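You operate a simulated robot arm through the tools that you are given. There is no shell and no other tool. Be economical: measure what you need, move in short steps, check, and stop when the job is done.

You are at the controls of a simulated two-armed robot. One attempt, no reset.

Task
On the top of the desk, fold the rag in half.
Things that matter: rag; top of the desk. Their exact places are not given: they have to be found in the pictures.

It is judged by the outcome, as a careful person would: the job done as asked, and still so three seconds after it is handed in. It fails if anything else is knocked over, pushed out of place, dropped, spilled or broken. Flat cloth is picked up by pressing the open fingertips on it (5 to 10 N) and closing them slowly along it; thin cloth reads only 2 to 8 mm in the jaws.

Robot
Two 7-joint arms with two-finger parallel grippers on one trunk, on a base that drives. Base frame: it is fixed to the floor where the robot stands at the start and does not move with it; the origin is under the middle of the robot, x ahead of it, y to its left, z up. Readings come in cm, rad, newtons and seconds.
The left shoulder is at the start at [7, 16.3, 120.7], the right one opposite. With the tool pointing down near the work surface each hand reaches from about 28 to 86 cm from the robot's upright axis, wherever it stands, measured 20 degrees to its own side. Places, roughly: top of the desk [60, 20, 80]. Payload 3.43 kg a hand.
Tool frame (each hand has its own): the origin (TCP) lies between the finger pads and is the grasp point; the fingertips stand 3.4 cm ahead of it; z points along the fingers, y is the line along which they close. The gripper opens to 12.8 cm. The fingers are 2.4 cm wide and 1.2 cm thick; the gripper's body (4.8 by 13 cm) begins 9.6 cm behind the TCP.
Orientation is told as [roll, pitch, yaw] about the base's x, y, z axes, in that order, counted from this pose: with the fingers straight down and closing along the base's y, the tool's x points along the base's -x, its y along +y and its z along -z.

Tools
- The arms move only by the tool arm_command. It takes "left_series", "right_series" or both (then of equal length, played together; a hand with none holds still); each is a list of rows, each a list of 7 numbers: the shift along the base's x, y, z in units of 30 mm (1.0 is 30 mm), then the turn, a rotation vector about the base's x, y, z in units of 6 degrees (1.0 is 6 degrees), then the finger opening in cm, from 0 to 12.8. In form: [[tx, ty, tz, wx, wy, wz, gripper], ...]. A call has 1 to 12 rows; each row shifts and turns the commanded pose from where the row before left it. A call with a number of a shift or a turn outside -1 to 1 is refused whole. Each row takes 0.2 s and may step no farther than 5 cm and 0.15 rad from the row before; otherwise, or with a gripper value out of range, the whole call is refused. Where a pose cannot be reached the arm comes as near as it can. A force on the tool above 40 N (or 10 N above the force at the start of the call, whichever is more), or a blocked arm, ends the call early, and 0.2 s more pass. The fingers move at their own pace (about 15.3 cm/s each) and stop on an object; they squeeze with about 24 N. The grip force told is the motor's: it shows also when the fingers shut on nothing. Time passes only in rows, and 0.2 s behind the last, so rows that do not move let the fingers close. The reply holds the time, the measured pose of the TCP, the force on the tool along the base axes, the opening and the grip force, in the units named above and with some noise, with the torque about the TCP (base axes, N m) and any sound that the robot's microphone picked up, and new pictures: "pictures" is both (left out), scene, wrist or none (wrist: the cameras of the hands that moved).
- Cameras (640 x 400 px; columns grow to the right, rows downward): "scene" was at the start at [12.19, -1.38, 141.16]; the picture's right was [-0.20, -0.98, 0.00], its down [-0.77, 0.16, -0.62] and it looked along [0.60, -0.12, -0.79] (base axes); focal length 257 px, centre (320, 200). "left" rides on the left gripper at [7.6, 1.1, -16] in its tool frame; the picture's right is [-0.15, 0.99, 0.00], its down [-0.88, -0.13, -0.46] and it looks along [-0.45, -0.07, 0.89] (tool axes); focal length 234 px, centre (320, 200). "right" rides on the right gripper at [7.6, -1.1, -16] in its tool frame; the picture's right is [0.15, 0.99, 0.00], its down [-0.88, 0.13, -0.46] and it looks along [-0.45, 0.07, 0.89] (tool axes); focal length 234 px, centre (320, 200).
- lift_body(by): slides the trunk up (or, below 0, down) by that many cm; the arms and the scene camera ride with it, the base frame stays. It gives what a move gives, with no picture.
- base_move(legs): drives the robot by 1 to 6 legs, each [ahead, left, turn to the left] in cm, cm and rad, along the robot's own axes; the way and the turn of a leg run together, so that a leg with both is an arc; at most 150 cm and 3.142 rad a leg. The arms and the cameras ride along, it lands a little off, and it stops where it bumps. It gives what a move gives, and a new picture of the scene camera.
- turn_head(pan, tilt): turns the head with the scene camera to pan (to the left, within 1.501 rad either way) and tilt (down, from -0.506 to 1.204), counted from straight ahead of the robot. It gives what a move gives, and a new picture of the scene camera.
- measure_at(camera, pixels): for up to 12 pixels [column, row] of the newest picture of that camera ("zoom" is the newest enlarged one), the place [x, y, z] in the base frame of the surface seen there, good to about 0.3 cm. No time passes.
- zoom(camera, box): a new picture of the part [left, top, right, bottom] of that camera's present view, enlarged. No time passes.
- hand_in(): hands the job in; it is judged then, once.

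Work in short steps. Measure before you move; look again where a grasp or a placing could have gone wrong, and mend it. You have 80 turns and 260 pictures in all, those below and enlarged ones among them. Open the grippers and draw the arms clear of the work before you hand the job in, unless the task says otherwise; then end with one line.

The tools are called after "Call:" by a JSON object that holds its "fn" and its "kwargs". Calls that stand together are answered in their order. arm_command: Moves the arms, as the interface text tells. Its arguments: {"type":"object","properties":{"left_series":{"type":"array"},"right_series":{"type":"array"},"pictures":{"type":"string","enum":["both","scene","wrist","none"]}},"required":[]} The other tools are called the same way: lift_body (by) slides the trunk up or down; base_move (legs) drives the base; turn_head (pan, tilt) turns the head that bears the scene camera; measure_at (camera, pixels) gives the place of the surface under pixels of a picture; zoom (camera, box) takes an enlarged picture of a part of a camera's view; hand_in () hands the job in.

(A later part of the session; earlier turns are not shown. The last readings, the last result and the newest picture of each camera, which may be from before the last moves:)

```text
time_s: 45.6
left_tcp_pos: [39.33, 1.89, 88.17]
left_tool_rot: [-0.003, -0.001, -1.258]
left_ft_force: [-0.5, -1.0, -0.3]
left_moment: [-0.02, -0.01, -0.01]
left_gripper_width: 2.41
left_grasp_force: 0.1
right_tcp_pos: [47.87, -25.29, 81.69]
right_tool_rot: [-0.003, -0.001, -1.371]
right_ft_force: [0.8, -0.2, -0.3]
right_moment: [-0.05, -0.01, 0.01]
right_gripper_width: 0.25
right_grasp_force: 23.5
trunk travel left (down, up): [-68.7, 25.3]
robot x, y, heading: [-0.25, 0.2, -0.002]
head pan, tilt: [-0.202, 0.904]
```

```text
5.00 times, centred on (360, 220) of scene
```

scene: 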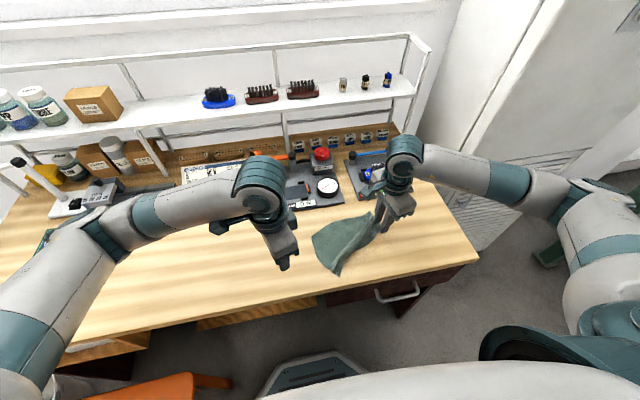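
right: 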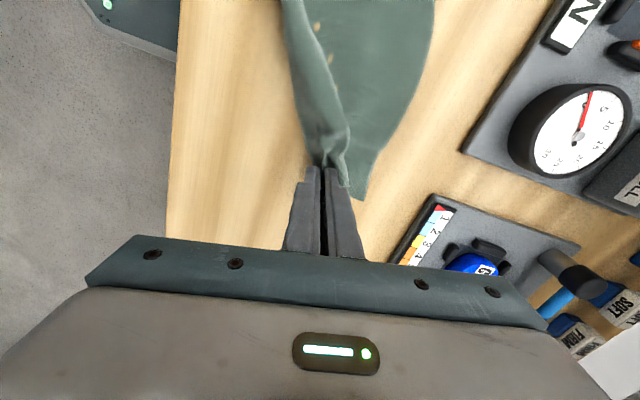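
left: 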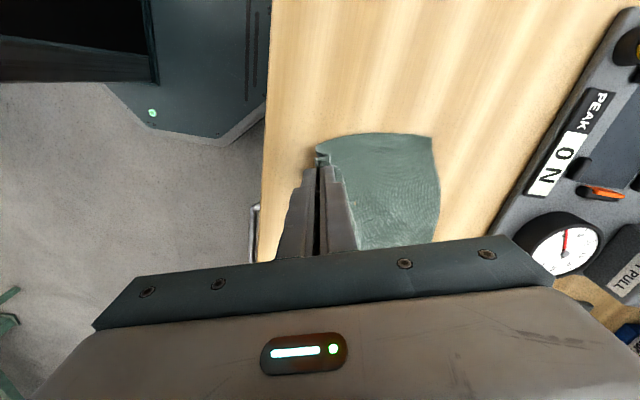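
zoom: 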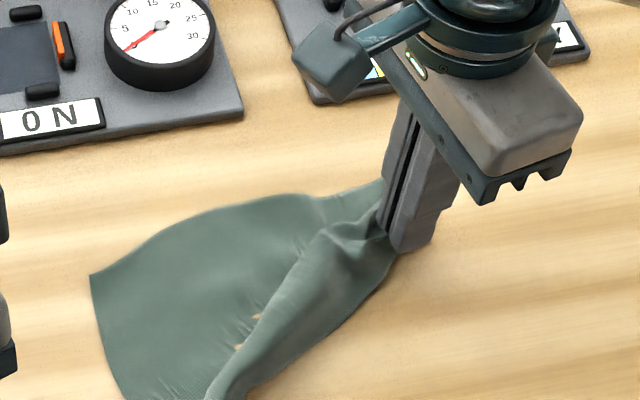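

The corner is held. I draw it toward [42.5, −28] to flatten the pleat, then lower and release.

Call:
{"fn": "arm_command", "kwargs": {"right_series": [[-0.3, -0.1, 0.3, 0, 0, 0, 0], [-0.35, -0.15, 0.1, 0, 0, 0, 0], [-0.35, -0.2, -0.1, 0, 0, 0, 0], [-0.4, -0.2, -0.2, 0, 0, 0, 0], [-0.4, -0.2, -0.3, 0, 0, 0, 0], [-0.1, -0.1, -0.3, 0, 0, 0, 0], [0, 0, -0.1, 0, 0, 0, 0], [0, 0, 0, 0, 0, 0, 0.8], [0, 0, 0, 0, 0, 0, 1.8], [0, 0, 0.4, 0, 0, 0, 2.4], [0, 0, 0.8, 0, 0, 0, 2.4], [0, -0.5, 1, 0, 0, 0, 2.4]], "pictures": "none"}}

Call:
{"fn": "arm_command", "kwargs": {"right_series": [[0, -1, 0.3, 0, 0, 0, 3], [0, -1, 0.3, 0, 0, 0, 3], [0, -1, 0, 0, 0, 0, 3], [0, 0, 0, 0, 0, 0, 3]]}}

Call:
{"fn": "zoom", "kwargs": {"camera": "scene", "box": [290, 180, 418, 280]}}

```text
time_s: 48.2
left_tcp_pos: [39.37, 1.9, 88.27]
left_tool_rot: [-0.001, 0.001, -1.256]
left_ft_force: [0.2, 0.4, 0.1]
left_moment: [0.01, -0.02, -0.01]
left_gripper_width: 2.38
left_grasp_force: 0.0
right_tcp_pos: [42.3, -29.42, 86.78]
right_tool_rot: [0.0, 0.001, -1.375]
right_ft_force: [0.3, -0.4, 1.1]
right_moment: [0.01, 0.02, -0.01]
right_gripper_width: 2.43
right_grasp_force: 0.1
trunk travel left (down, up): [-68.7, 25.3]
robot x, y, heading: [-0.26, 0.09, 0.002]
head pan, tilt: [-0.202, 0.904]
```

```text
time_s: 49.2
left_tcp_pos: [39.35, 2.05, 88.18]
left_tool_rot: [-0.004, 0.001, -1.258]
left_ft_force: [-0.2, 0.4, 0.3]
left_moment: [-0.04, 0.0, 0.0]
left_gripper_width: 2.42
left_grasp_force: 0.0
right_tcp_pos: [42.61, -38.61, 88.52]
right_tool_rot: [0.0, -0.002, -1.373]
right_ft_force: [-0.4, 0.2, 0.2]
right_moment: [0.02, 0.02, 0.01]
right_gripper_width: 3.01
right_grasp_force: 0.1
trunk travel left (down, up): [-68.7, 25.3]
robot x, y, heading: [0.45, -0.02, -0.003]
head pan, tilt: [-0.202, 0.904]
```

scene: 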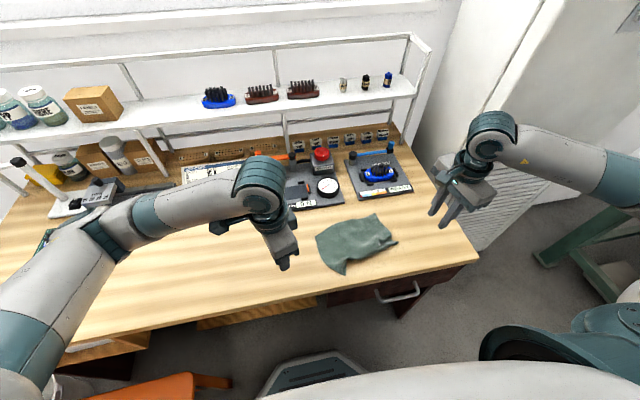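
right: 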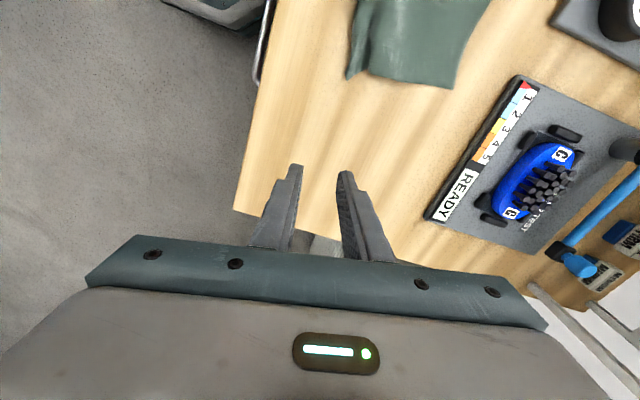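

```text
4.00 times, centred on (354, 230) of scene
```

zoom: 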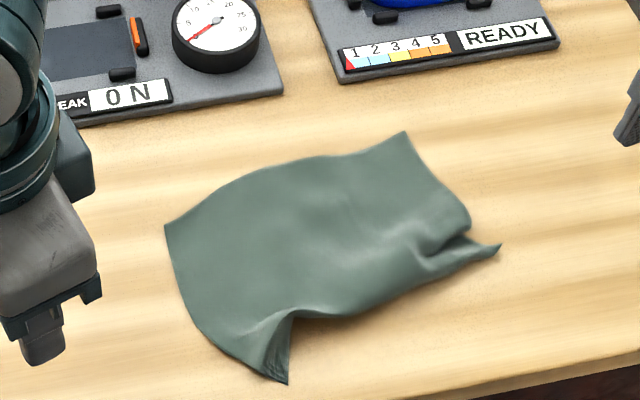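

The rag is open again. I measure its corners and near edge to refold it with a tighter pinch right at the edge.

Call:
{"fn": "measure_at", "kwargs": {"camera": "zoom", "pixels": [[166, 227], [404, 133], [498, 246], [285, 382], [264, 366], [295, 315], [360, 315], [420, 285], [465, 262], [468, 215], [290, 157], [200, 325]]}}

Call:
{"fn": "zoom", "kwargs": {"camera": "scene", "box": [330, 225, 426, 285]}}

```text
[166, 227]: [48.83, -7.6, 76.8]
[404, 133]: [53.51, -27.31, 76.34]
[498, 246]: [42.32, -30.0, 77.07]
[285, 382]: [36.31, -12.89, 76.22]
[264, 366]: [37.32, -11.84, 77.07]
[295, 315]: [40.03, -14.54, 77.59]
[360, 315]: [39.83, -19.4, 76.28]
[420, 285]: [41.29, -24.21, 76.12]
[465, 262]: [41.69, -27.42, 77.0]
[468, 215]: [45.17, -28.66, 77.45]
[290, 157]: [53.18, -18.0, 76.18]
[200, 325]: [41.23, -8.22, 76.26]
```

```text
6.67 times, centred on (378, 255) of scene
```

zoom: 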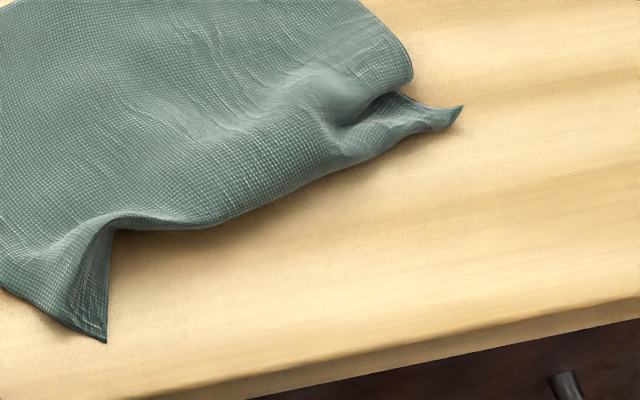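

Corners now: A [48.8,−7.6], B [53.5,−27.3], C [42.3,−30], D [36.3,−12.9]. I bring both hands over the tips of D and C with the closing line along each corner's diagonal.

Call:
{"fn": "arm_command", "kwargs": {"left_series": [[-0.085, -0.6, -0.27, 0, 0, 0, 2], [-0.085, -0.6, -0.27, 0, 0, 0, 2], [-0.085, -0.6, -0.27, 0, 0, 0, 2], [-0.085, -0.6, -0.27, 0, 0, 0, 2], [-0.085, -0.6, -0.27, 0, 0, 0, 2], [-0.085, -0.6, -0.27, 0, 0, 0, 2], [-0.085, -0.6, -0.27, 0, 0, 0, 2], [-0.085, -0.6, -0.27, 0, 0, 0, 2], [0, 0, 0, 0, 0, 0, 2]], "right_series": [[0, 0.396, -0.1, 0, 0, 1, 2], [0, 0.396, -0.28, 0, 0, 1, 2], [0, 0.396, -0.28, 0, 0, 1, 2], [0, 0.396, -0.28, 0, 0, 1, 2], [0, 0.396, -0.28, 0, 0, 1, 2], [0, 0.396, -0.28, 0, 0, 1, 2], [0.02, 0.396, -0.28, 0, 0, 1, 2], [0.03, 0.396, -0.4, 0, 0, 1, 2], [0, 0, 0, 0, 0, 0, 2]]}}

Call:
{"fn": "zoom", "kwargs": {"camera": "left", "box": [240, 100, 440, 260]}}

Call:
{"fn": "zoom", "kwargs": {"camera": "right", "box": [240, 100, 440, 260]}}

```text
time_s: 51.2
left_tcp_pos: [37.53, -12.5, 81.87]
left_tool_rot: [-0.003, -0.001, -1.256]
left_ft_force: [-1.2, 0.0, -0.2]
left_moment: [-0.02, 0.02, -0.03]
left_gripper_width: 2.0
left_grasp_force: 0.0
right_tcp_pos: [42.38, -28.89, 81.61]
right_tool_rot: [0.0, 0.001, -0.534]
right_ft_force: [-0.3, -0.3, -0.1]
right_moment: [0.02, -0.02, -0.03]
right_gripper_width: 1.98
right_grasp_force: 0.0
trunk travel left (down, up): [-68.7, 25.3]
robot x, y, heading: [-0.0, -0.03, -0.004]
head pan, tilt: [-0.202, 0.904]
```

scene: 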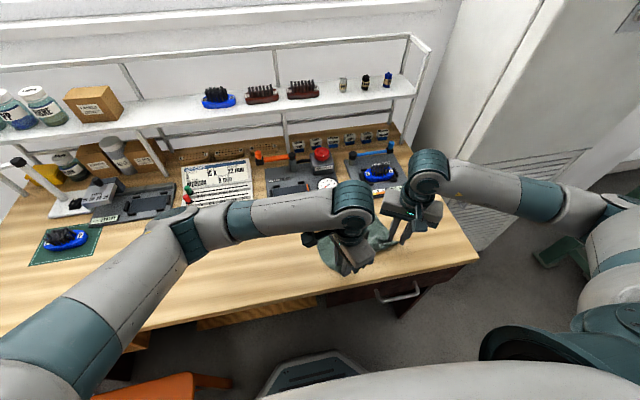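
right: 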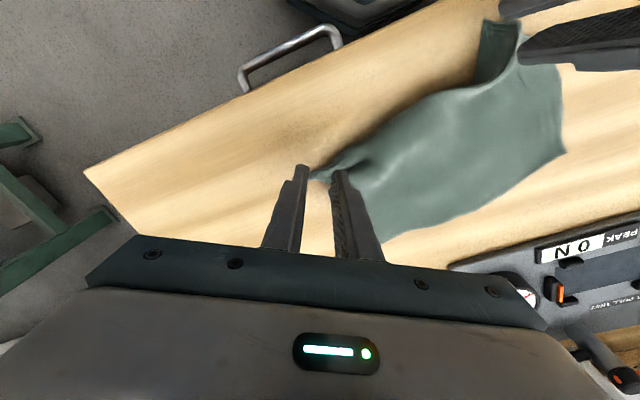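
left: 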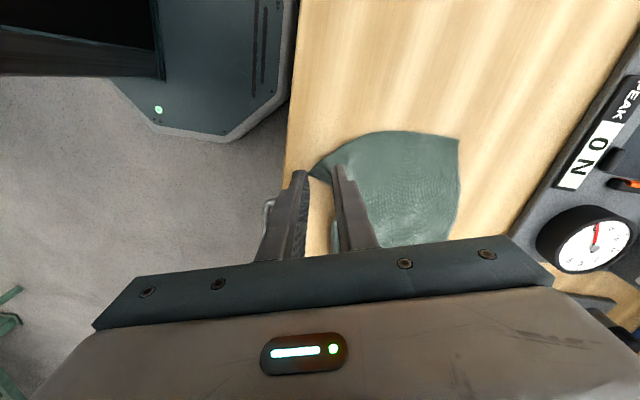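

```text
2.50 times, centred on (340, 180) of left
```

zoom: 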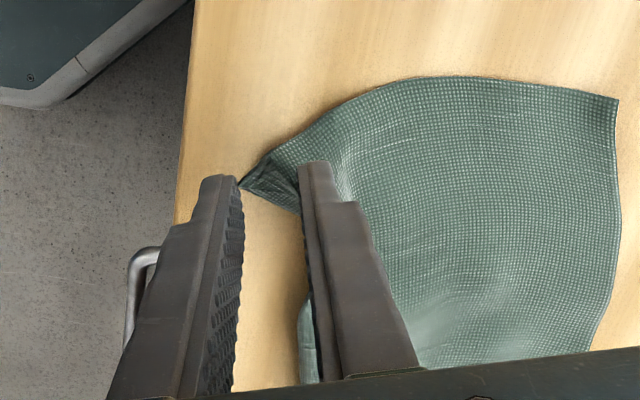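

```text
2.50 times, centred on (340, 180) of right
```

zoom: 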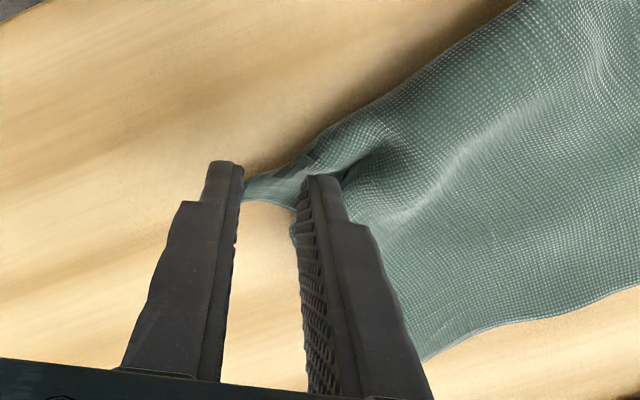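

The corner tips lie between the fingers but about 1.3 cm "below" where the tips land. I shift left by −1.3 in y, right by [+1.1,−0.65], and descend to contact.

Call:
{"fn": "arm_command", "kwargs": {"left_series": [[0, -0.22, 0, 0, 0, 0, 2], [0, -0.22, -0.2, 0, 0, 0, 2], [0, 0, -0.2, 0, 0, 0, 2], [0, 0, -0.2, 0, 0, 0, 2], [0, 0, -0.08, 0, 0, 0, 2], [0, 0, 0, 0, 0, 0, 2]], "right_series": [[0.18, -0.11, 0, 0, 0, 0, 2], [0.18, -0.11, -0.2, 0, 0, 0, 2], [0, 0, -0.2, 0, 0, 0, 2], [0, 0, -0.15, 0, 0, 0, 2], [0, 0, -0.05, 0, 0, 0, 2], [0, 0, 0, 0, 0, 0, 2]], "pictures": "none"}}

Call:
{"fn": "zoom", "kwargs": {"camera": "left", "box": [240, 100, 440, 260]}}

Call:
{"fn": "zoom", "kwargs": {"camera": "right", "box": [240, 100, 440, 260]}}

```text
time_s: 52.6
left_tcp_pos: [37.59, -13.69, 79.82]
left_tool_rot: [-0.005, 0.003, -1.256]
left_ft_force: [1.1, -0.5, 0.7]
left_moment: [0.02, -0.02, -0.01]
left_gripper_width: 2.04
left_grasp_force: 0.1
right_tcp_pos: [43.79, -29.67, 79.98]
right_tool_rot: [-0.001, 0.0, -0.535]
right_ft_force: [0.2, -0.1, -0.2]
right_moment: [0.0, 0.01, -0.05]
right_gripper_width: 2.02
right_grasp_force: 0.1
trunk travel left (down, up): [-68.7, 25.3]
robot x, y, heading: [-0.04, 0.14, -0.003]
head pan, tilt: [-0.202, 0.904]
```

```text
2.50 times, centred on (340, 180) of left
```

zoom: 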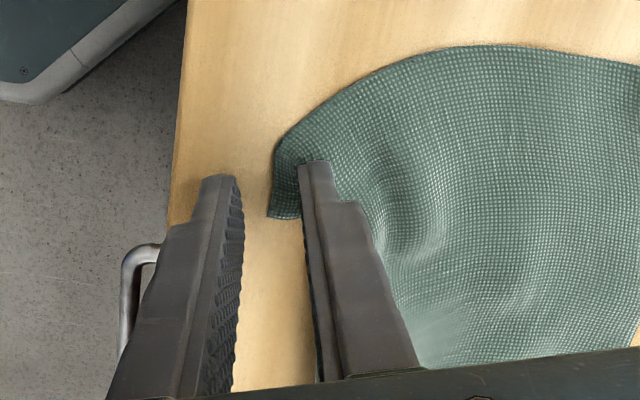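

```text
2.50 times, centred on (340, 180) of right
```

zoom: 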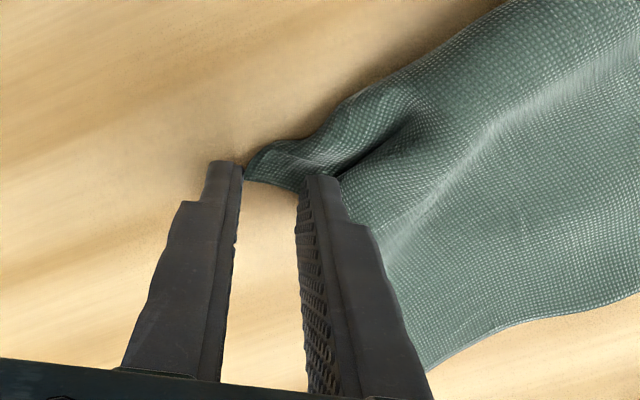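

Left corner lies ~1 cm farther in; I lift left slightly, shift +1 cm in x and lower again; right goes down 0.3 cm.

Call:
{"fn": "arm_command", "kwargs": {"left_series": [[0, 0, 0.25, 0, 0, 0, 2], [0.33, 0, 0, 0, 0, 0, 2], [0, 0, -0.2, 0, 0, 0, 2], [0, 0, -0.1, 0, 0, 0, 2], [0, 0, -0.04, 0, 0, 0, 2], [0, 0, 0, 0, 0, 0, 2]], "right_series": [[0, 0, -0.06, 0, 0, 0, 2], [0, 0, -0.05, 0, 0, 0, 2], [0, 0, 0, 0, 0, 0, 2], [0, 0, 0, 0, 0, 0, 2], [0, 0, 0, 0, 0, 0, 2], [0, 0, 0, 0, 0, 0, 2]], "pictures": "none"}}

Call:
{"fn": "zoom", "kwargs": {"camera": "left", "box": [240, 100, 440, 260]}}

Call:
{"fn": "zoom", "kwargs": {"camera": "right", "box": [240, 100, 440, 260]}}

```text
time_s: 54.0
left_tcp_pos: [38.36, -13.76, 79.7]
left_tool_rot: [-0.002, -0.002, -1.257]
left_ft_force: [0.1, 0.8, 16.3]
left_moment: [0.05, -0.33, 0.01]
left_gripper_width: 1.96
left_grasp_force: 0.1
right_tcp_pos: [43.55, -29.65, 79.74]
right_tool_rot: [0.001, -0.002, -0.535]
right_ft_force: [0.2, 0.2, 0.7]
right_moment: [0.03, 0.0, 0.01]
right_gripper_width: 2.01
right_grasp_force: 0.3
trunk travel left (down, up): [-68.7, 25.3]
robot x, y, heading: [0.04, 0.15, -0.004]
head pan, tilt: [-0.202, 0.904]
```

```text
2.50 times, centred on (340, 180) of left
```

zoom: 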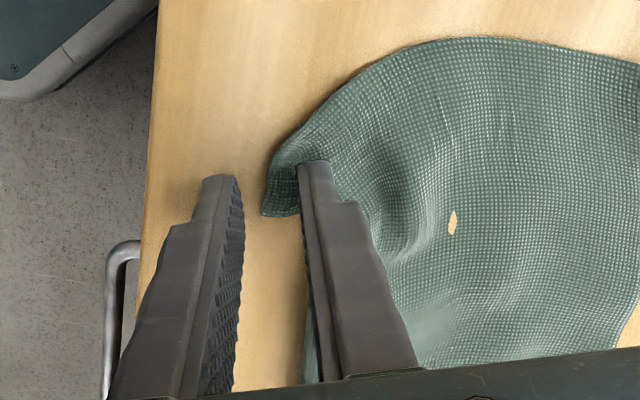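

```text
2.50 times, centred on (340, 180) of right
```

zoom: 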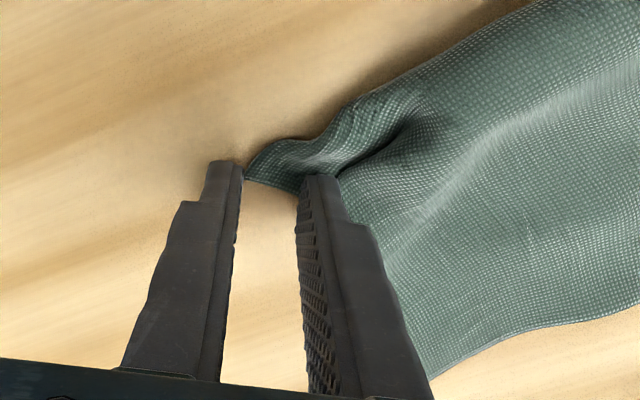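

Left presses at 16 N with the corner between the fingers; the right barely touches, so I lower it 0.2 cm, ease left, then close both slowly.

Call:
{"fn": "arm_command", "kwargs": {"left_series": [[0, 0, 0.02, 0, 0, 0, 2], [0, 0, 0, 0, 0, 0, 2], [0, 0, 0, 0, 0, 0, 1.75], [0, 0, 0, 0, 0, 0, 1.5], [0, 0, 0, 0, 0, 0, 1.25], [0, 0, 0, 0, 0, 0, 1], [0, 0, 0, 0, 0, 0, 0.75], [0, 0, 0, 0, 0, 0, 0.5], [0, 0, 0, 0, 0, 0, 0.25], [0, 0, 0, 0, 0, 0, 0], [0, 0, 0, 0, 0, 0, 0]], "right_series": [[0, 0, -0.05, 0, 0, 0, 2], [0, 0, -0.02, 0, 0, 0, 2], [0, 0, 0, 0, 0, 0, 1.75], [0, 0, 0, 0, 0, 0, 1.5], [0, 0, 0, 0, 0, 0, 1.25], [0, 0, 0, 0, 0, 0, 1], [0, 0, 0, 0, 0, 0, 0.75], [0, 0, 0, 0, 0, 0, 0.5], [0, 0, 0, 0, 0, 0, 0.25], [0, 0, 0, 0, 0, 0, 0], [0, 0, 0, 0, 0, 0, 0]], "pictures": "none"}}

Call:
{"fn": "zoom", "kwargs": {"camera": "left", "box": [240, 100, 440, 260]}}

Call:
{"fn": "zoom", "kwargs": {"camera": "right", "box": [240, 100, 440, 260]}}

```text
time_s: 56.4
left_tcp_pos: [38.3, -13.66, 79.64]
left_tool_rot: [-0.003, -0.001, -1.257]
left_ft_force: [0.7, -3.0, 10.7]
left_moment: [-0.1, -0.15, -0.03]
left_gripper_width: 0.22
left_grasp_force: 24.0
right_tcp_pos: [43.55, -29.41, 79.62]
right_tool_rot: [0.002, -0.003, -0.535]
right_ft_force: [3.2, 5.0, 29.3]
right_moment: [0.46, -0.2, -0.02]
right_gripper_width: 0.0
right_grasp_force: 24.1
trunk travel left (down, up): [-68.7, 25.3]
robot x, y, heading: [-0.01, 0.04, 0.005]
head pan, tilt: [-0.202, 0.904]
```

```text
2.50 times, centred on (340, 180) of left
```

zoom: 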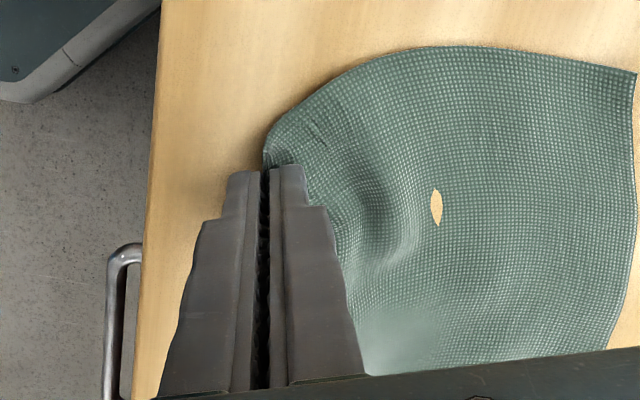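

```text
2.50 times, centred on (340, 180) of right
```

zoom: 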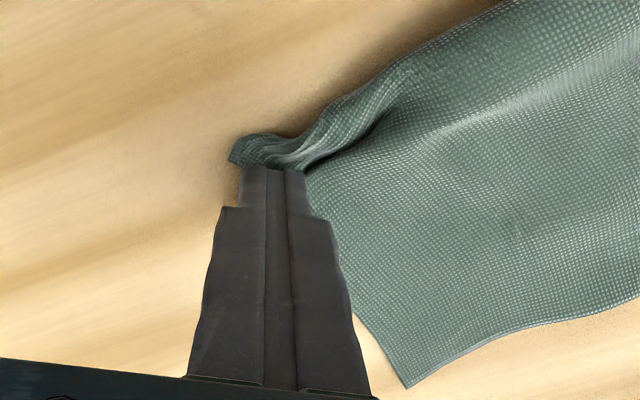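

Left holds (2.2 mm); the right closed just beside the crumpled corner. I lift the right, reopen, shift it −0.9 cm in x and press again.

Call:
{"fn": "arm_command", "kwargs": {"right_series": [[0, 0, 0.3, 0, 0, 0, 0], [-0.15, 0.02, 0.2, 0, 0, 0, 2.2], [-0.15, 0, 0, 0, 0, 0, 2.2], [0, 0, -0.2, 0, 0, 0, 2.2], [0, 0, -0.18, 0, 0, 0, 2.2], [0, 0, -0.05, 0, 0, 0, 2.2], [0, 0, 0, 0, 0, 0, 2.2]], "pictures": "none"}}

Call:
{"fn": "zoom", "kwargs": {"camera": "right", "box": [240, 100, 440, 260]}}

```text
time_s: 58.0
left_tcp_pos: [38.36, -13.69, 79.68]
left_tool_rot: [-0.003, 0.0, -1.258]
left_ft_force: [-1.2, 4.1, 23.8]
left_moment: [0.12, -0.21, 0.04]
left_gripper_width: 0.16
left_grasp_force: 24.0
right_tcp_pos: [42.5, -29.77, 79.75]
right_tool_rot: [-0.002, -0.001, -0.537]
right_ft_force: [-0.8, -0.8, 1.1]
right_moment: [0.0, 0.03, -0.01]
right_gripper_width: 2.18
right_grasp_force: 0.1
trunk travel left (down, up): [-68.7, 25.3]
robot x, y, heading: [0.13, 0.16, 0.002]
head pan, tilt: [-0.202, 0.904]
```

```text
2.50 times, centred on (340, 180) of right
```

zoom: 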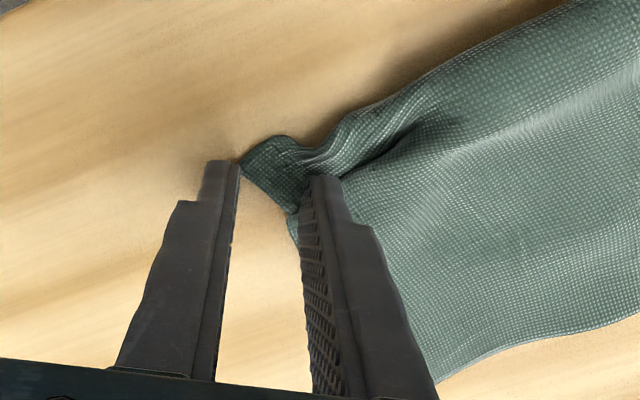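

The corner now sits between the fingers. I press a touch and close slowly.

Call:
{"fn": "arm_command", "kwargs": {"right_series": [[0, 0, -0.04, 0, 0, 0, 2.2], [0, 0, 0, 0, 0, 0, 1.9], [0, 0, 0, 0, 0, 0, 1.6], [0, 0, 0, 0, 0, 0, 1.3], [0, 0, 0, 0, 0, 0, 1.0], [0, 0, 0, 0, 0, 0, 0.7], [0, 0, 0, 0, 0, 0, 0.4], [0, 0, 0, 0, 0, 0, 0.1], [0, 0, 0, 0, 0, 0, 0], [0, 0, 0, 0, 0, 0, 0]], "pictures": "none"}}

Call:
{"fn": "zoom", "kwargs": {"camera": "right", "box": [240, 100, 440, 260]}}

```text
time_s: 60.2
left_tcp_pos: [38.37, -13.78, 79.62]
left_tool_rot: [-0.003, 0.0, -1.255]
left_ft_force: [1.1, 1.8, 23.6]
left_moment: [0.03, -0.24, 0.0]
left_gripper_width: 0.18
left_grasp_force: 24.0
right_tcp_pos: [42.73, -29.62, 79.67]
right_tool_rot: [-0.001, -0.002, -0.536]
right_ft_force: [0.5, 1.0, 5.2]
right_moment: [0.02, -0.05, -0.03]
right_gripper_width: 0.0
right_grasp_force: 24.3
trunk travel left (down, up): [-68.7, 25.3]
robot x, y, heading: [-0.04, 0.16, -0.003]
head pan, tilt: [-0.202, 0.904]
```

```text
2.50 times, centred on (340, 180) of right
```

zoom: 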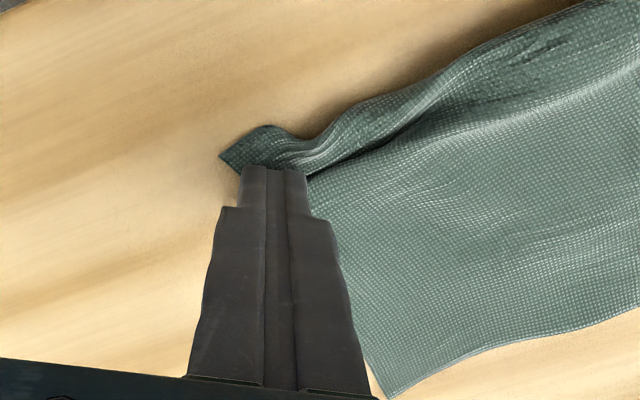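

Still just short: the cloth lies ~1 cm further along (−x,+y) from the pads. I shift [−1.0, +0.6] and try with a firmer press.

Call:
{"fn": "arm_command", "kwargs": {"right_series": [[0, 0, 0.3, 0, 0, 0, 0], [-0.17, 0.1, 0.2, 0, 0, 0, 2.6], [-0.17, 0.1, 0, 0, 0, 0, 2.6], [0, 0, -0.2, 0, 0, 0, 2.6], [0, 0, -0.18, 0, 0, 0, 2.6], [0, 0, -0.1, 0, 0, 0, 2.6], [0, 0, -0.04, 0, 0, 0, 2.6], [0, 0, 0, 0, 0, 0, 2.6]], "pictures": "none"}}

Call:
{"fn": "zoom", "kwargs": {"camera": "right", "box": [240, 100, 440, 260]}}

```text
time_s: 62.0
left_tcp_pos: [38.3, -13.66, 79.65]
left_tool_rot: [-0.002, 0.0, -1.256]
left_ft_force: [3.3, -0.3, 16.8]
left_moment: [-0.02, -0.3, -0.02]
left_gripper_width: 0.2
left_grasp_force: 24.1
right_tcp_pos: [41.52, -29.04, 79.64]
right_tool_rot: [0.002, -0.004, -0.536]
right_ft_force: [-3.0, 0.0, 21.8]
right_moment: [0.3, -0.03, 0.03]
right_gripper_width: 2.49
right_grasp_force: 0.0
trunk travel left (down, up): [-68.7, 25.3]
robot x, y, heading: [-0.18, 0.1, -0.002]
head pan, tilt: [-0.202, 0.904]
```

```text
2.50 times, centred on (340, 180) of right
```

zoom: 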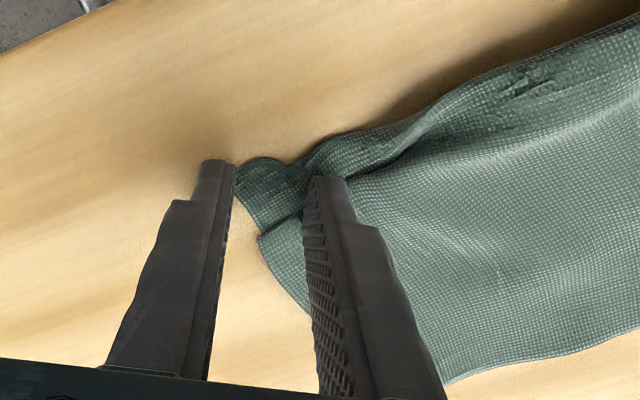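

The corner fills the gap now, with firm contact (22 N). I ease slightly and close slowly.

Call:
{"fn": "arm_command", "kwargs": {"right_series": [[0, 0, 0.02, 0, 0, 0, 2.4], [0, 0, 0, 0, 0, 0, 2.1], [0, 0, 0, 0, 0, 0, 1.8], [0, 0, 0, 0, 0, 0, 1.5], [0, 0, 0, 0, 0, 0, 1.2], [0, 0, 0, 0, 0, 0, 0.9], [0, 0, 0, 0, 0, 0, 0.6], [0, 0, 0, 0, 0, 0, 0.3], [0, 0, 0, 0, 0, 0, 0], [0, 0, 0, 0, 0, 0, 0]], "pictures": "none"}}

Call:
{"fn": "zoom", "kwargs": {"camera": "right", "box": [240, 100, 440, 260]}}

```text
time_s: 64.2
left_tcp_pos: [38.34, -13.67, 79.64]
left_tool_rot: [-0.002, -0.003, -1.257]
left_ft_force: [2.1, -1.1, 19.8]
left_moment: [-0.09, -0.25, -0.01]
left_gripper_width: 0.19
left_grasp_force: 24.2
right_tcp_pos: [41.47, -29.05, 79.64]
right_tool_rot: [0.002, -0.004, -0.536]
right_ft_force: [0.0, 2.4, 12.2]
right_moment: [0.11, 0.0, 0.0]
right_gripper_width: 0.0
right_grasp_force: 24.3
trunk travel left (down, up): [-68.7, 25.3]
robot x, y, heading: [0.27, 0.37, 0.001]
head pan, tilt: [-0.202, 0.904]
```

```text
2.50 times, centred on (340, 180) of right
```

zoom: 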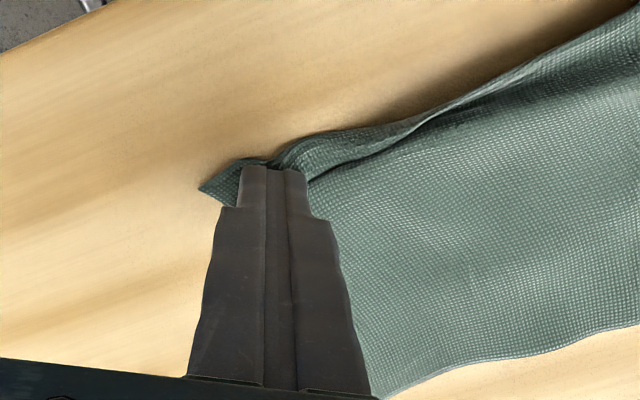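

Missed again with this orientation. I raise the right hand, turn it back to −79° (closing across the near edge, as worked before) and measure the corner anew.

Call:
{"fn": "arm_command", "kwargs": {"right_series": [[0, 0, 0.4, 0, 0, 0, 0.5], [0, -0.3, 0.6, 0, 0, -1, 3], [0, -0.5, 0.6, 0, 0, -1, 3], [0, -0.5, 0.6, 0, 0, -1, 3], [0, -0.5, 0, 0, 0, -1, 3], [0, 0, 0, 0, 0, -1, 3], [0, 0, 0, 0, 0, -1, 3], [0, 0, 0, 0, 0, -1, 3], [0, 0, 0, 0, 0, -1, 3], [0, 0, 0, 0, 0, 0, 3]]}}

Call:
{"fn": "zoom", "kwargs": {"camera": "scene", "box": [310, 195, 422, 265]}}

Call:
{"fn": "zoom", "kwargs": {"camera": "right", "box": [220, 50, 420, 210]}}

```text
time_s: 66.4
left_tcp_pos: [38.4, -13.64, 79.59]
left_tool_rot: [-0.001, 0.0, -1.257]
left_ft_force: [-0.8, 2.6, 26.3]
left_moment: [0.09, -0.21, 0.04]
left_gripper_width: 0.22
left_grasp_force: 24.2
right_tcp_pos: [41.53, -34.41, 86.29]
right_tool_rot: [0.0, -0.002, -1.375]
right_ft_force: [-1.0, -0.7, 0.3]
right_moment: [-0.01, -0.01, -0.01]
right_gripper_width: 2.99
right_grasp_force: 0.1
trunk travel left (down, up): [-68.7, 25.3]
robot x, y, heading: [-0.17, 0.24, 0.002]
head pan, tilt: [-0.202, 0.904]
```

scene: 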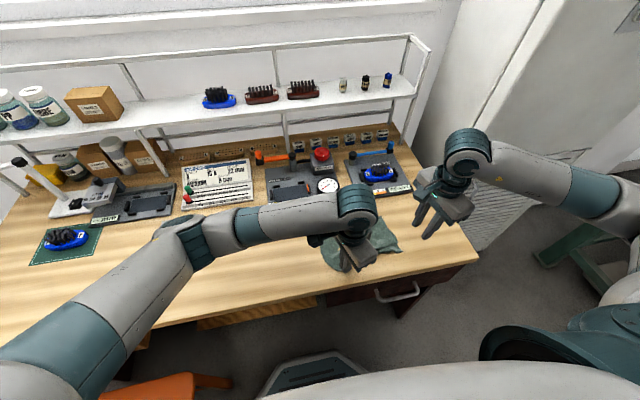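
right: 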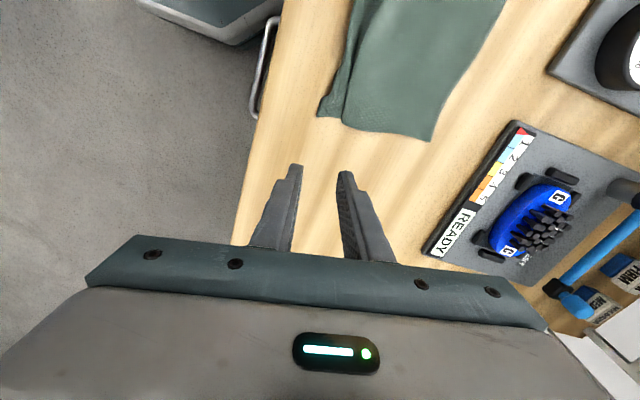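

```text
5.71 times, centred on (366, 230) of scene
```

zoom: 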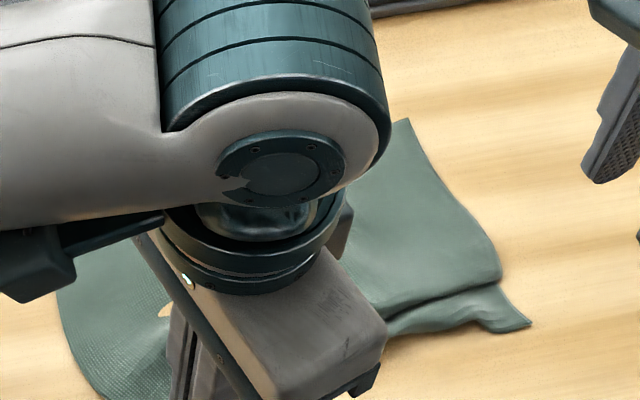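

```text
2.50 times, centred on (320, 130) of right
```

zoom: 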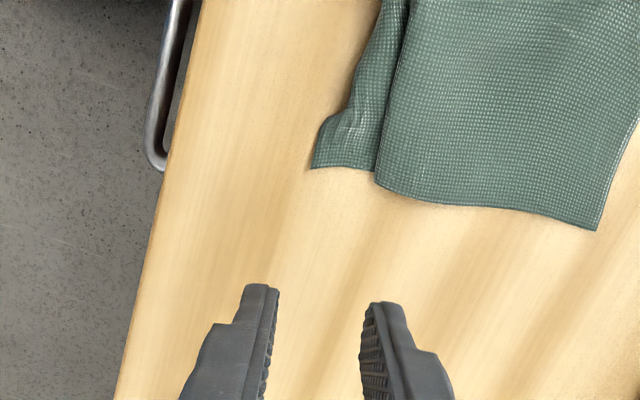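

A small pleat is there, with the corner strip on its near side. I measure it.

Call:
{"fn": "measure_at", "kwargs": {"camera": "zoom", "pixels": [[314, 165], [340, 120], [358, 90], [375, 165], [385, 110], [378, 185], [350, 150], [595, 228], [330, 158]]}}

```text
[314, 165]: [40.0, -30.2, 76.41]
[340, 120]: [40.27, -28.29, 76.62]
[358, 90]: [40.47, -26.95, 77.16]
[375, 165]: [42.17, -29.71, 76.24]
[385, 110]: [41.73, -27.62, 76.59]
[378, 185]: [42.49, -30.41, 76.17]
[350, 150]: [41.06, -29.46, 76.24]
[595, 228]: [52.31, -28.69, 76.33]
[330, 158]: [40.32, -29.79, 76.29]
```

The strip spans x 40–42.1 at y≈−29. I place the right hand at [41.6,−28.8] with a 2.6 cm opening and go down to contact.

Call:
{"fn": "arm_command", "kwargs": {"right_series": [[0, 0.45, -0.3, 0, 0, 0, 2.6], [0, 0.45, -0.4, 0, 0, 0, 2.6], [0, 0.45, -0.4, 0, 0, 0, 2.6], [0.02, 0.5, -0.4, 0, 0, 0, 2.6], [0, 0, -0.3, 0, 0, 0, 2.6], [0, 0, -0.2, 0, 0, 0, 2.6], [0, 0, -0.1, 0, 0, 0, 2.6], [0, 0, -0.06, 0, 0, 0, 2.6], [0, 0, -0.02, 0, 0, 0, 2.6], [0, 0, 0, 0, 0, 0, 2.6]], "pictures": "none"}}

Call:
{"fn": "zoom", "kwargs": {"camera": "right", "box": [240, 100, 440, 260]}}

```text
time_s: 68.6
left_tcp_pos: [38.25, -13.57, 79.64]
left_tool_rot: [-0.002, 0.0, -1.258]
left_ft_force: [1.5, 1.6, 23.8]
left_moment: [0.04, -0.26, -0.02]
left_gripper_width: 0.2
left_grasp_force: 24.1
right_tcp_pos: [41.68, -28.9, 79.65]
right_tool_rot: [0.002, -0.001, -1.374]
right_ft_force: [-1.5, -0.6, 6.0]
right_moment: [0.01, -0.02, 0.0]
right_gripper_width: 2.52
right_grasp_force: 0.0
trunk travel left (down, up): [-68.7, 25.3]
robot x, y, heading: [-0.19, -0.03, -0.004]
head pan, tilt: [-0.202, 0.904]
```

```text
2.50 times, centred on (340, 180) of right
```

zoom: 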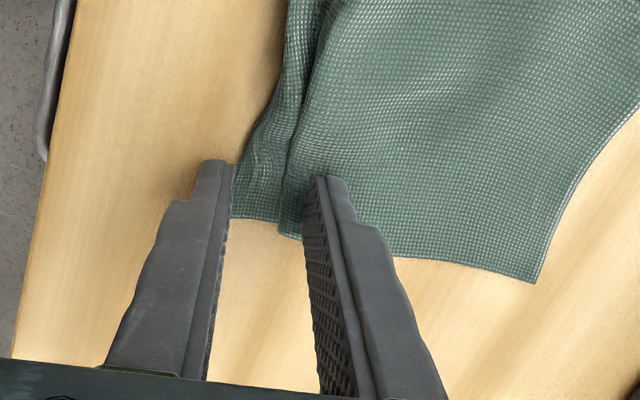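

The strip and pleat are right between the fingers with 6 N contact. I close slowly and lift the right 1 cm.

Call:
{"fn": "arm_command", "kwargs": {"right_series": [[0, 0, -0.02, 0, 0, 0, 2.3], [0, 0, 0, 0, 0, 0, 2.0], [0, 0, 0, 0, 0, 0, 1.7], [0, 0, 0, 0, 0, 0, 1.4], [0, 0, 0, 0, 0, 0, 1.1], [0, 0, 0, 0, 0, 0, 0.8], [0, 0, 0, 0, 0, 0, 0.5], [0, 0, 0, 0, 0, 0, 0.2], [0, 0, 0, 0, 0, 0, 0], [0, 0, 0, 0, 0, 0, 0]], "pictures": "none"}}

Call:
{"fn": "zoom", "kwargs": {"camera": "right", "box": [240, 100, 440, 260]}}

```text
time_s: 70.8
left_tcp_pos: [38.24, -13.63, 79.66]
left_tool_rot: [-0.002, 0.0, -1.258]
left_ft_force: [1.8, 0.3, 20.5]
left_moment: [0.0, -0.27, -0.01]
left_gripper_width: 0.19
left_grasp_force: 23.2
right_tcp_pos: [41.63, -28.96, 79.61]
right_tool_rot: [0.002, -0.003, -1.373]
right_ft_force: [1.8, 0.4, 15.1]
right_moment: [-0.03, -0.09, 0.04]
right_gripper_width: 0.0
right_grasp_force: 24.3
trunk travel left (down, up): [-68.7, 25.3]
robot x, y, heading: [-0.02, -0.12, -0.004]
head pan, tilt: [-0.202, 0.904]
```

```text
2.50 times, centred on (340, 180) of right
```

zoom: 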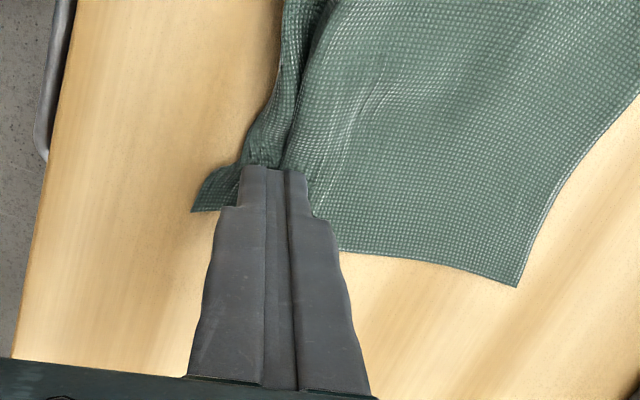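

Slipped again. I lift 1 cm, move inward to y≈−27.3, x≈42.2, open 3 cm (the setting that first worked), and press more firmly.

Call:
{"fn": "arm_command", "kwargs": {"right_series": [[0, 0, 0.3, 0, 0, 0, 0.5], [0.1, 0.27, 0.1, 0, 0, 0, 3], [0.1, 0.27, 0, 0, 0, 0, 3], [0, 0, -0.2, 0, 0, 0, 3], [0, 0, -0.15, 0, 0, 0, 3], [0, 0, -0.06, 0, 0, 0, 3], [0, 0, 0, 0, 0, 0, 3]], "pictures": "none"}}

Call:
{"fn": "zoom", "kwargs": {"camera": "right", "box": [240, 100, 440, 260]}}

```text
time_s: 72.4
left_tcp_pos: [38.35, -13.74, 79.59]
left_tool_rot: [-0.002, -0.001, -1.258]
left_ft_force: [0.7, 1.7, 22.7]
left_moment: [0.0, -0.25, 0.03]
left_gripper_width: 0.16
left_grasp_force: 24.3
right_tcp_pos: [42.23, -27.22, 79.65]
right_tool_rot: [0.003, -0.003, -1.373]
right_ft_force: [0.0, -0.9, 7.4]
right_moment: [-0.04, 0.16, 0.03]
right_gripper_width: 3.04
right_grasp_force: 0.5
trunk travel left (down, up): [-68.7, 25.3]
robot x, y, heading: [0.07, -0.27, 0.002]
head pan, tilt: [-0.202, 0.904]
```

```text
2.50 times, centred on (340, 180) of right
```

zoom: 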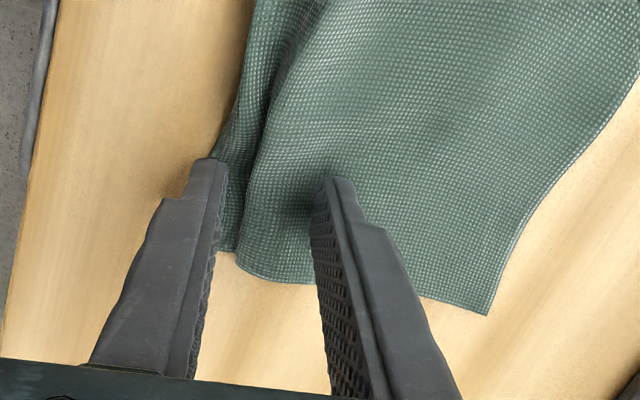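

Both fingers are on the cloth; I press a bit more and close slowly.

Call:
{"fn": "arm_command", "kwargs": {"right_series": [[0, 0, -0.03, 0, 0, 0, 3], [0, 0, 0, 0, 0, 0, 2.7], [0, 0, 0, 0, 0, 0, 2.4], [0, 0, 0, 0, 0, 0, 2.1], [0, 0, 0, 0, 0, 0, 1.8], [0, 0, 0, 0, 0, 0, 1.5], [0, 0, 0, 0, 0, 0, 1.2], [0, 0, 0, 0, 0, 0, 0.9], [0, 0, 0, 0, 0, 0, 0.6], [0, 0, 0, 0, 0, 0, 0.3], [0, 0, 0, 0, 0, 0, 0], [0, 0, 0, 0, 0, 0, 0]], "pictures": "none"}}

Call:
{"fn": "zoom", "kwargs": {"camera": "right", "box": [240, 100, 440, 260]}}

```text
time_s: 74.7
left_tcp_pos: [38.27, -13.71, 79.66]
left_tool_rot: [-0.001, -0.002, -1.259]
left_ft_force: [-1.0, 1.7, 9.7]
left_moment: [0.03, -0.05, -0.01]
left_gripper_width: 0.19
left_grasp_force: 23.9
right_tcp_pos: [42.21, -27.21, 79.61]
right_tool_rot: [0.003, 0.001, -1.372]
right_ft_force: [-5.6, 0.2, 22.1]
right_moment: [0.05, 0.38, 0.01]
right_gripper_width: 1.0
right_grasp_force: 24.1
trunk travel left (down, up): [-68.7, 25.3]
robot x, y, heading: [0.32, -0.09, 0.004]
head pan, tilt: [-0.202, 0.904]
stopped in row 11 (right hand): the force on the tool passed its limit at 40 N (the readings are from after the stop); the commanded pose is now the measured one
```

```text
2.50 times, centred on (340, 180) of right
```

zoom: 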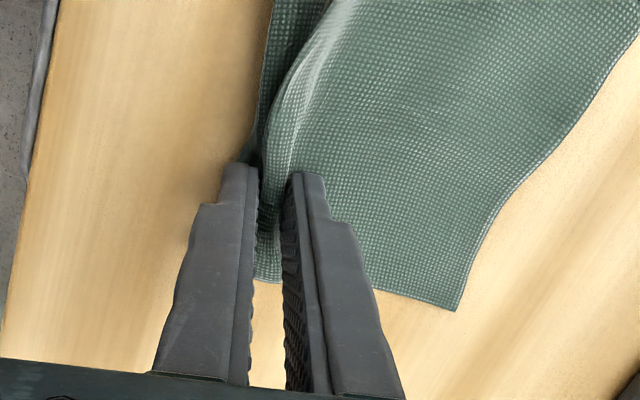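

The fingers jammed at 1.0 cm on a thick bunch, with the cloth rising between them. I ease up 1.5 mm and finish closing.

Call:
{"fn": "arm_command", "kwargs": {"right_series": [[0, 0, 0.05, 0, 0, 0, 0.9], [0, 0, 0, 0, 0, 0, 0.6], [0, 0, 0, 0, 0, 0, 0.3], [0, 0, 0, 0, 0, 0, 0], [0, 0, 0, 0, 0, 0, 0], [0, 0, 0.15, 0, 0, 0, 0], [0, 0, 0.2, 0, 0, 0, 0]], "pictures": "none"}}

Call:
{"fn": "zoom", "kwargs": {"camera": "right", "box": [240, 100, 440, 260]}}

```text
time_s: 76.3
left_tcp_pos: [38.27, -13.65, 79.61]
left_tool_rot: [-0.001, -0.001, -1.257]
left_ft_force: [-4.3, 0.9, 24.4]
left_moment: [0.03, -0.07, 0.05]
left_gripper_width: 0.15
left_grasp_force: 23.7
right_tcp_pos: [42.1, -27.22, 80.63]
right_tool_rot: [0.002, -0.001, -1.374]
right_ft_force: [0.5, 0.6, 1.1]
right_moment: [0.0, 0.02, -0.02]
right_gripper_width: 0.81
right_grasp_force: 23.7
trunk travel left (down, up): [-68.7, 25.3]
robot x, y, heading: [-0.11, 0.2, 0.002]
head pan, tilt: [-0.202, 0.904]
```

```text
2.50 times, centred on (340, 180) of right
```

zoom: 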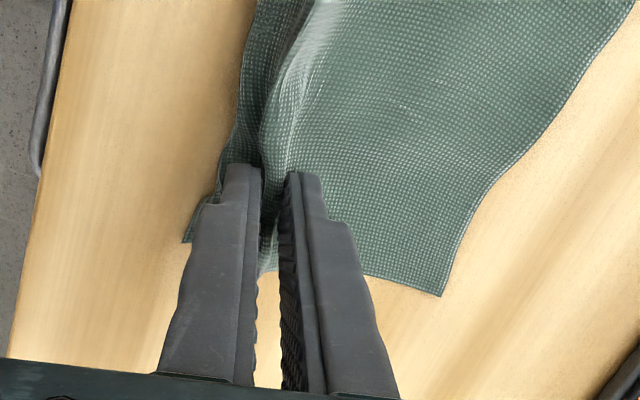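

The right pinched a thick bunch about 3 cm from the edge – not tidy. I release it, then use closed fingertips pressed on the loose strip to drag it toward −x and flatten the pleat.

Call:
{"fn": "arm_command", "kwargs": {"right_series": [[0, 0, -0.2, 0, 0, 0, 0], [0, 0, 0, 0, 0, 0, 1.5], [0, 0, 0, 0, 0, 0, 3.4], [0, 0, 0.5, 0, 0, 0, 3.4], [0, 0, 0.5, 0, 0, 0, 3], [0, -0.7, 0.3, 0, 0, 0, 0], [0, 0, 0, 0, 0, 0, 0]], "pictures": "wrist"}}

Call:
{"fn": "zoom", "kwargs": {"camera": "right", "box": [220, 50, 420, 210]}}

Call:
{"fn": "measure_at", "kwargs": {"camera": "right", "pixels": [[300, 150], [310, 140], [320, 140], [330, 140], [340, 145], [310, 120]]}}

```text
time_s: 77.9
left_tcp_pos: [38.26, -13.75, 79.73]
left_tool_rot: [-0.002, -0.001, -1.256]
left_ft_force: [-4.4, -1.1, 26.7]
left_moment: [-0.04, -0.09, 0.01]
left_gripper_width: 0.17
left_grasp_force: 23.6
right_tcp_pos: [42.15, -29.3, 83.98]
right_tool_rot: [0.003, -0.002, -1.373]
right_ft_force: [0.6, -0.6, 0.3]
right_moment: [0.01, 0.01, 0.0]
right_gripper_width: 0.0
right_grasp_force: 24.4
trunk travel left (down, up): [-68.7, 25.3]
robot x, y, heading: [-0.03, 0.19, 0.002]
head pan, tilt: [-0.202, 0.904]
```

right: 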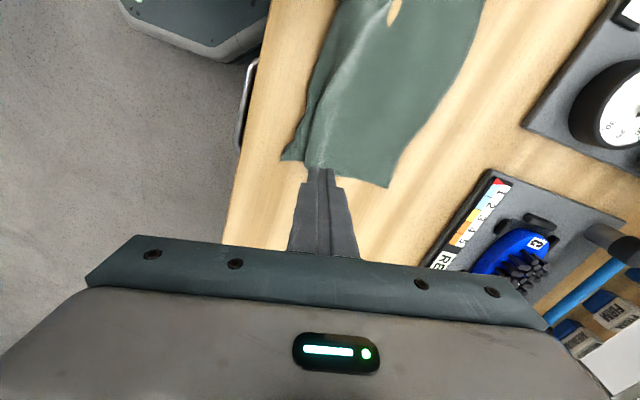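

```text
2.50 times, centred on (320, 130) of right
```

zoom: 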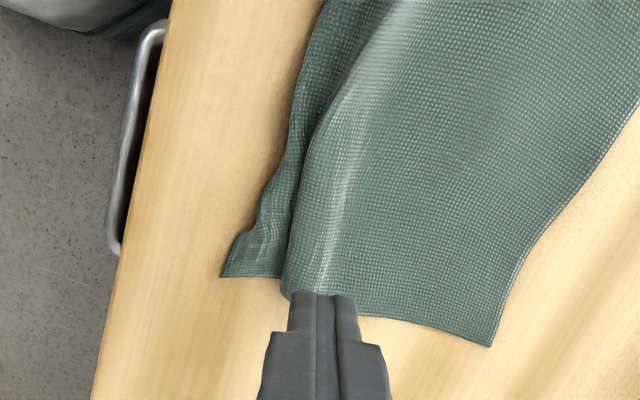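

```text
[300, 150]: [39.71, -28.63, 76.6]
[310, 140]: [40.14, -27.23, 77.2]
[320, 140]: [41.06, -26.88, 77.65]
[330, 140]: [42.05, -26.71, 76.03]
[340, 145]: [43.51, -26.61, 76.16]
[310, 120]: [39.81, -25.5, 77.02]
```

The strip tip is around [39.6,−28.5]. I press closed fingertips there lightly and drag 2.5 cm toward −x.

Call:
{"fn": "arm_command", "kwargs": {"right_series": [[-0.42, 0.15, -0.3, 0, 0, 0, 0], [-0.42, 0.15, -0.4, 0, 0, 0, 0], [0, 0, -0.4, 0, 0, 0, 0], [0, 0, -0.3, 0, 0, 0, 0], [0, 0, -0.06, 0, 0, 0, 0], [0, 0, 0, 0, 0, 0, 0]], "pictures": "none"}}

```text
time_s: 79.3
left_tcp_pos: [38.23, -13.65, 79.67]
left_tool_rot: [-0.002, 0.0, -1.258]
left_ft_force: [-2.4, -0.3, 25.6]
left_moment: [-0.09, -0.17, -0.02]
left_gripper_width: 0.18
left_grasp_force: 24.7
right_tcp_pos: [39.41, -28.39, 79.61]
right_tool_rot: [0.002, -0.002, -1.374]
right_ft_force: [0.7, 0.0, 6.7]
right_moment: [0.02, -0.07, 0.02]
right_gripper_width: 0.01
right_grasp_force: 23.9
trunk travel left (down, up): [-68.7, 25.3]
robot x, y, heading: [0.18, -0.26, 0.001]
head pan, tilt: [-0.202, 0.904]
```

Contact 7 N. I drag toward −x slowly, then lift and look.

Call:
{"fn": "arm_command", "kwargs": {"right_series": [[-0.12, -0.03, -0.01, 0, 0, 0, 0], [-0.15, -0.03, 0, 0, 0, 0, 0], [-0.15, -0.03, 0, 0, 0, 0, 0], [-0.15, -0.03, 0, 0, 0, 0, 0], [-0.15, -0.03, 0, 0, 0, 0, 0], [-0.12, -0.03, 0, 0, 0, 0, 0], [0, 0, 0, 0, 0, 0, 0], [0, 0, 0.5, 0, 0, 0, 0], [0, -0.5, 0.7, 0, 0, 0, 3], [0.2, -0.5, 0.2, 0, 0, 0, 3]], "pictures": "wrist"}}

Call:
{"fn": "zoom", "kwargs": {"camera": "right", "box": [220, 50, 420, 210]}}

```text
time_s: 81.5
left_tcp_pos: [38.15, -13.66, 79.6]
left_tool_rot: [-0.002, -0.001, -1.257]
left_ft_force: [-3.5, 0.1, 29.0]
left_moment: [-0.06, -0.15, 0.0]
left_gripper_width: 0.19
left_grasp_force: 24.3
right_tcp_pos: [37.56, -31.85, 83.81]
right_tool_rot: [-0.001, -0.001, -1.373]
right_ft_force: [0.3, 0.3, -0.1]
right_moment: [0.02, 0.02, 0.0]
right_gripper_width: 2.98
right_grasp_force: 0.0
trunk travel left (down, up): [-68.7, 25.3]
robot x, y, heading: [0.14, 0.13, 0.007]
head pan, tilt: [-0.202, 0.904]
```

right: 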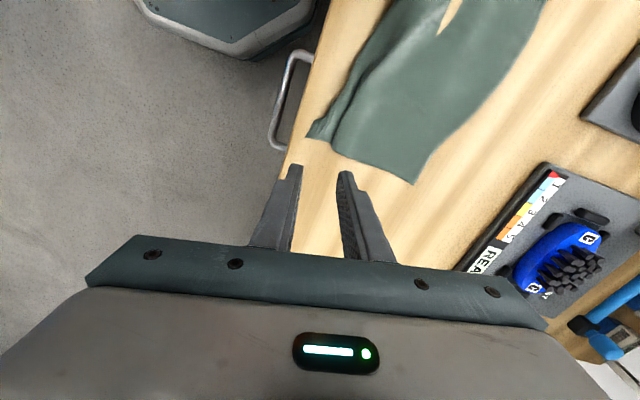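

```text
2.50 times, centred on (320, 130) of right
```

zoom: 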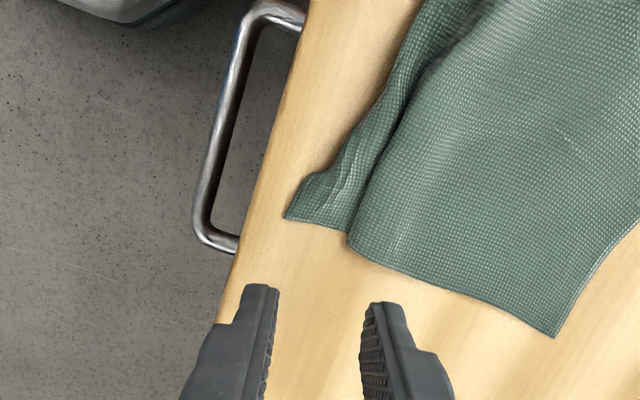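

I measure the strip and corners again after the drag.

Call:
{"fn": "measure_at", "kwargs": {"camera": "zoom", "pixels": [[290, 212], [315, 180], [345, 230], [362, 180], [330, 205], [352, 245], [553, 335], [440, 140], [340, 160]]}}

Call:
{"fn": "zoom", "kwargs": {"camera": "scene", "box": [300, 195, 428, 275]}}

```text
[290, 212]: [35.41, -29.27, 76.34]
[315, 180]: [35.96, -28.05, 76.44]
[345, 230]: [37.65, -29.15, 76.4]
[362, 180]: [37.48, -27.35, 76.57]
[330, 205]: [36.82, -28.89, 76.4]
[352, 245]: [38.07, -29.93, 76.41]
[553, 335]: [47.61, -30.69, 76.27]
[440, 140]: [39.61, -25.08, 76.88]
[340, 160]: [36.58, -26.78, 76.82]
```

```text
5.00 times, centred on (364, 235) of scene
```

zoom: 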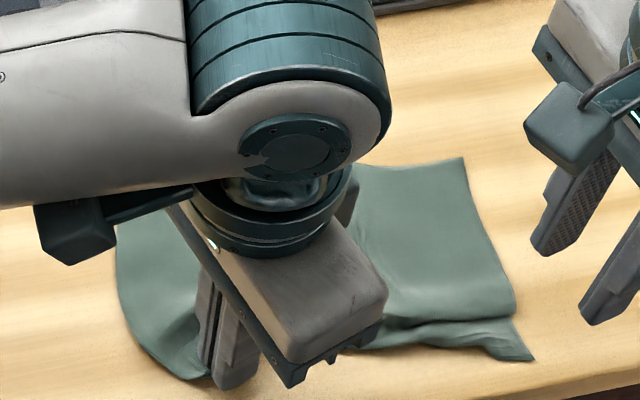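

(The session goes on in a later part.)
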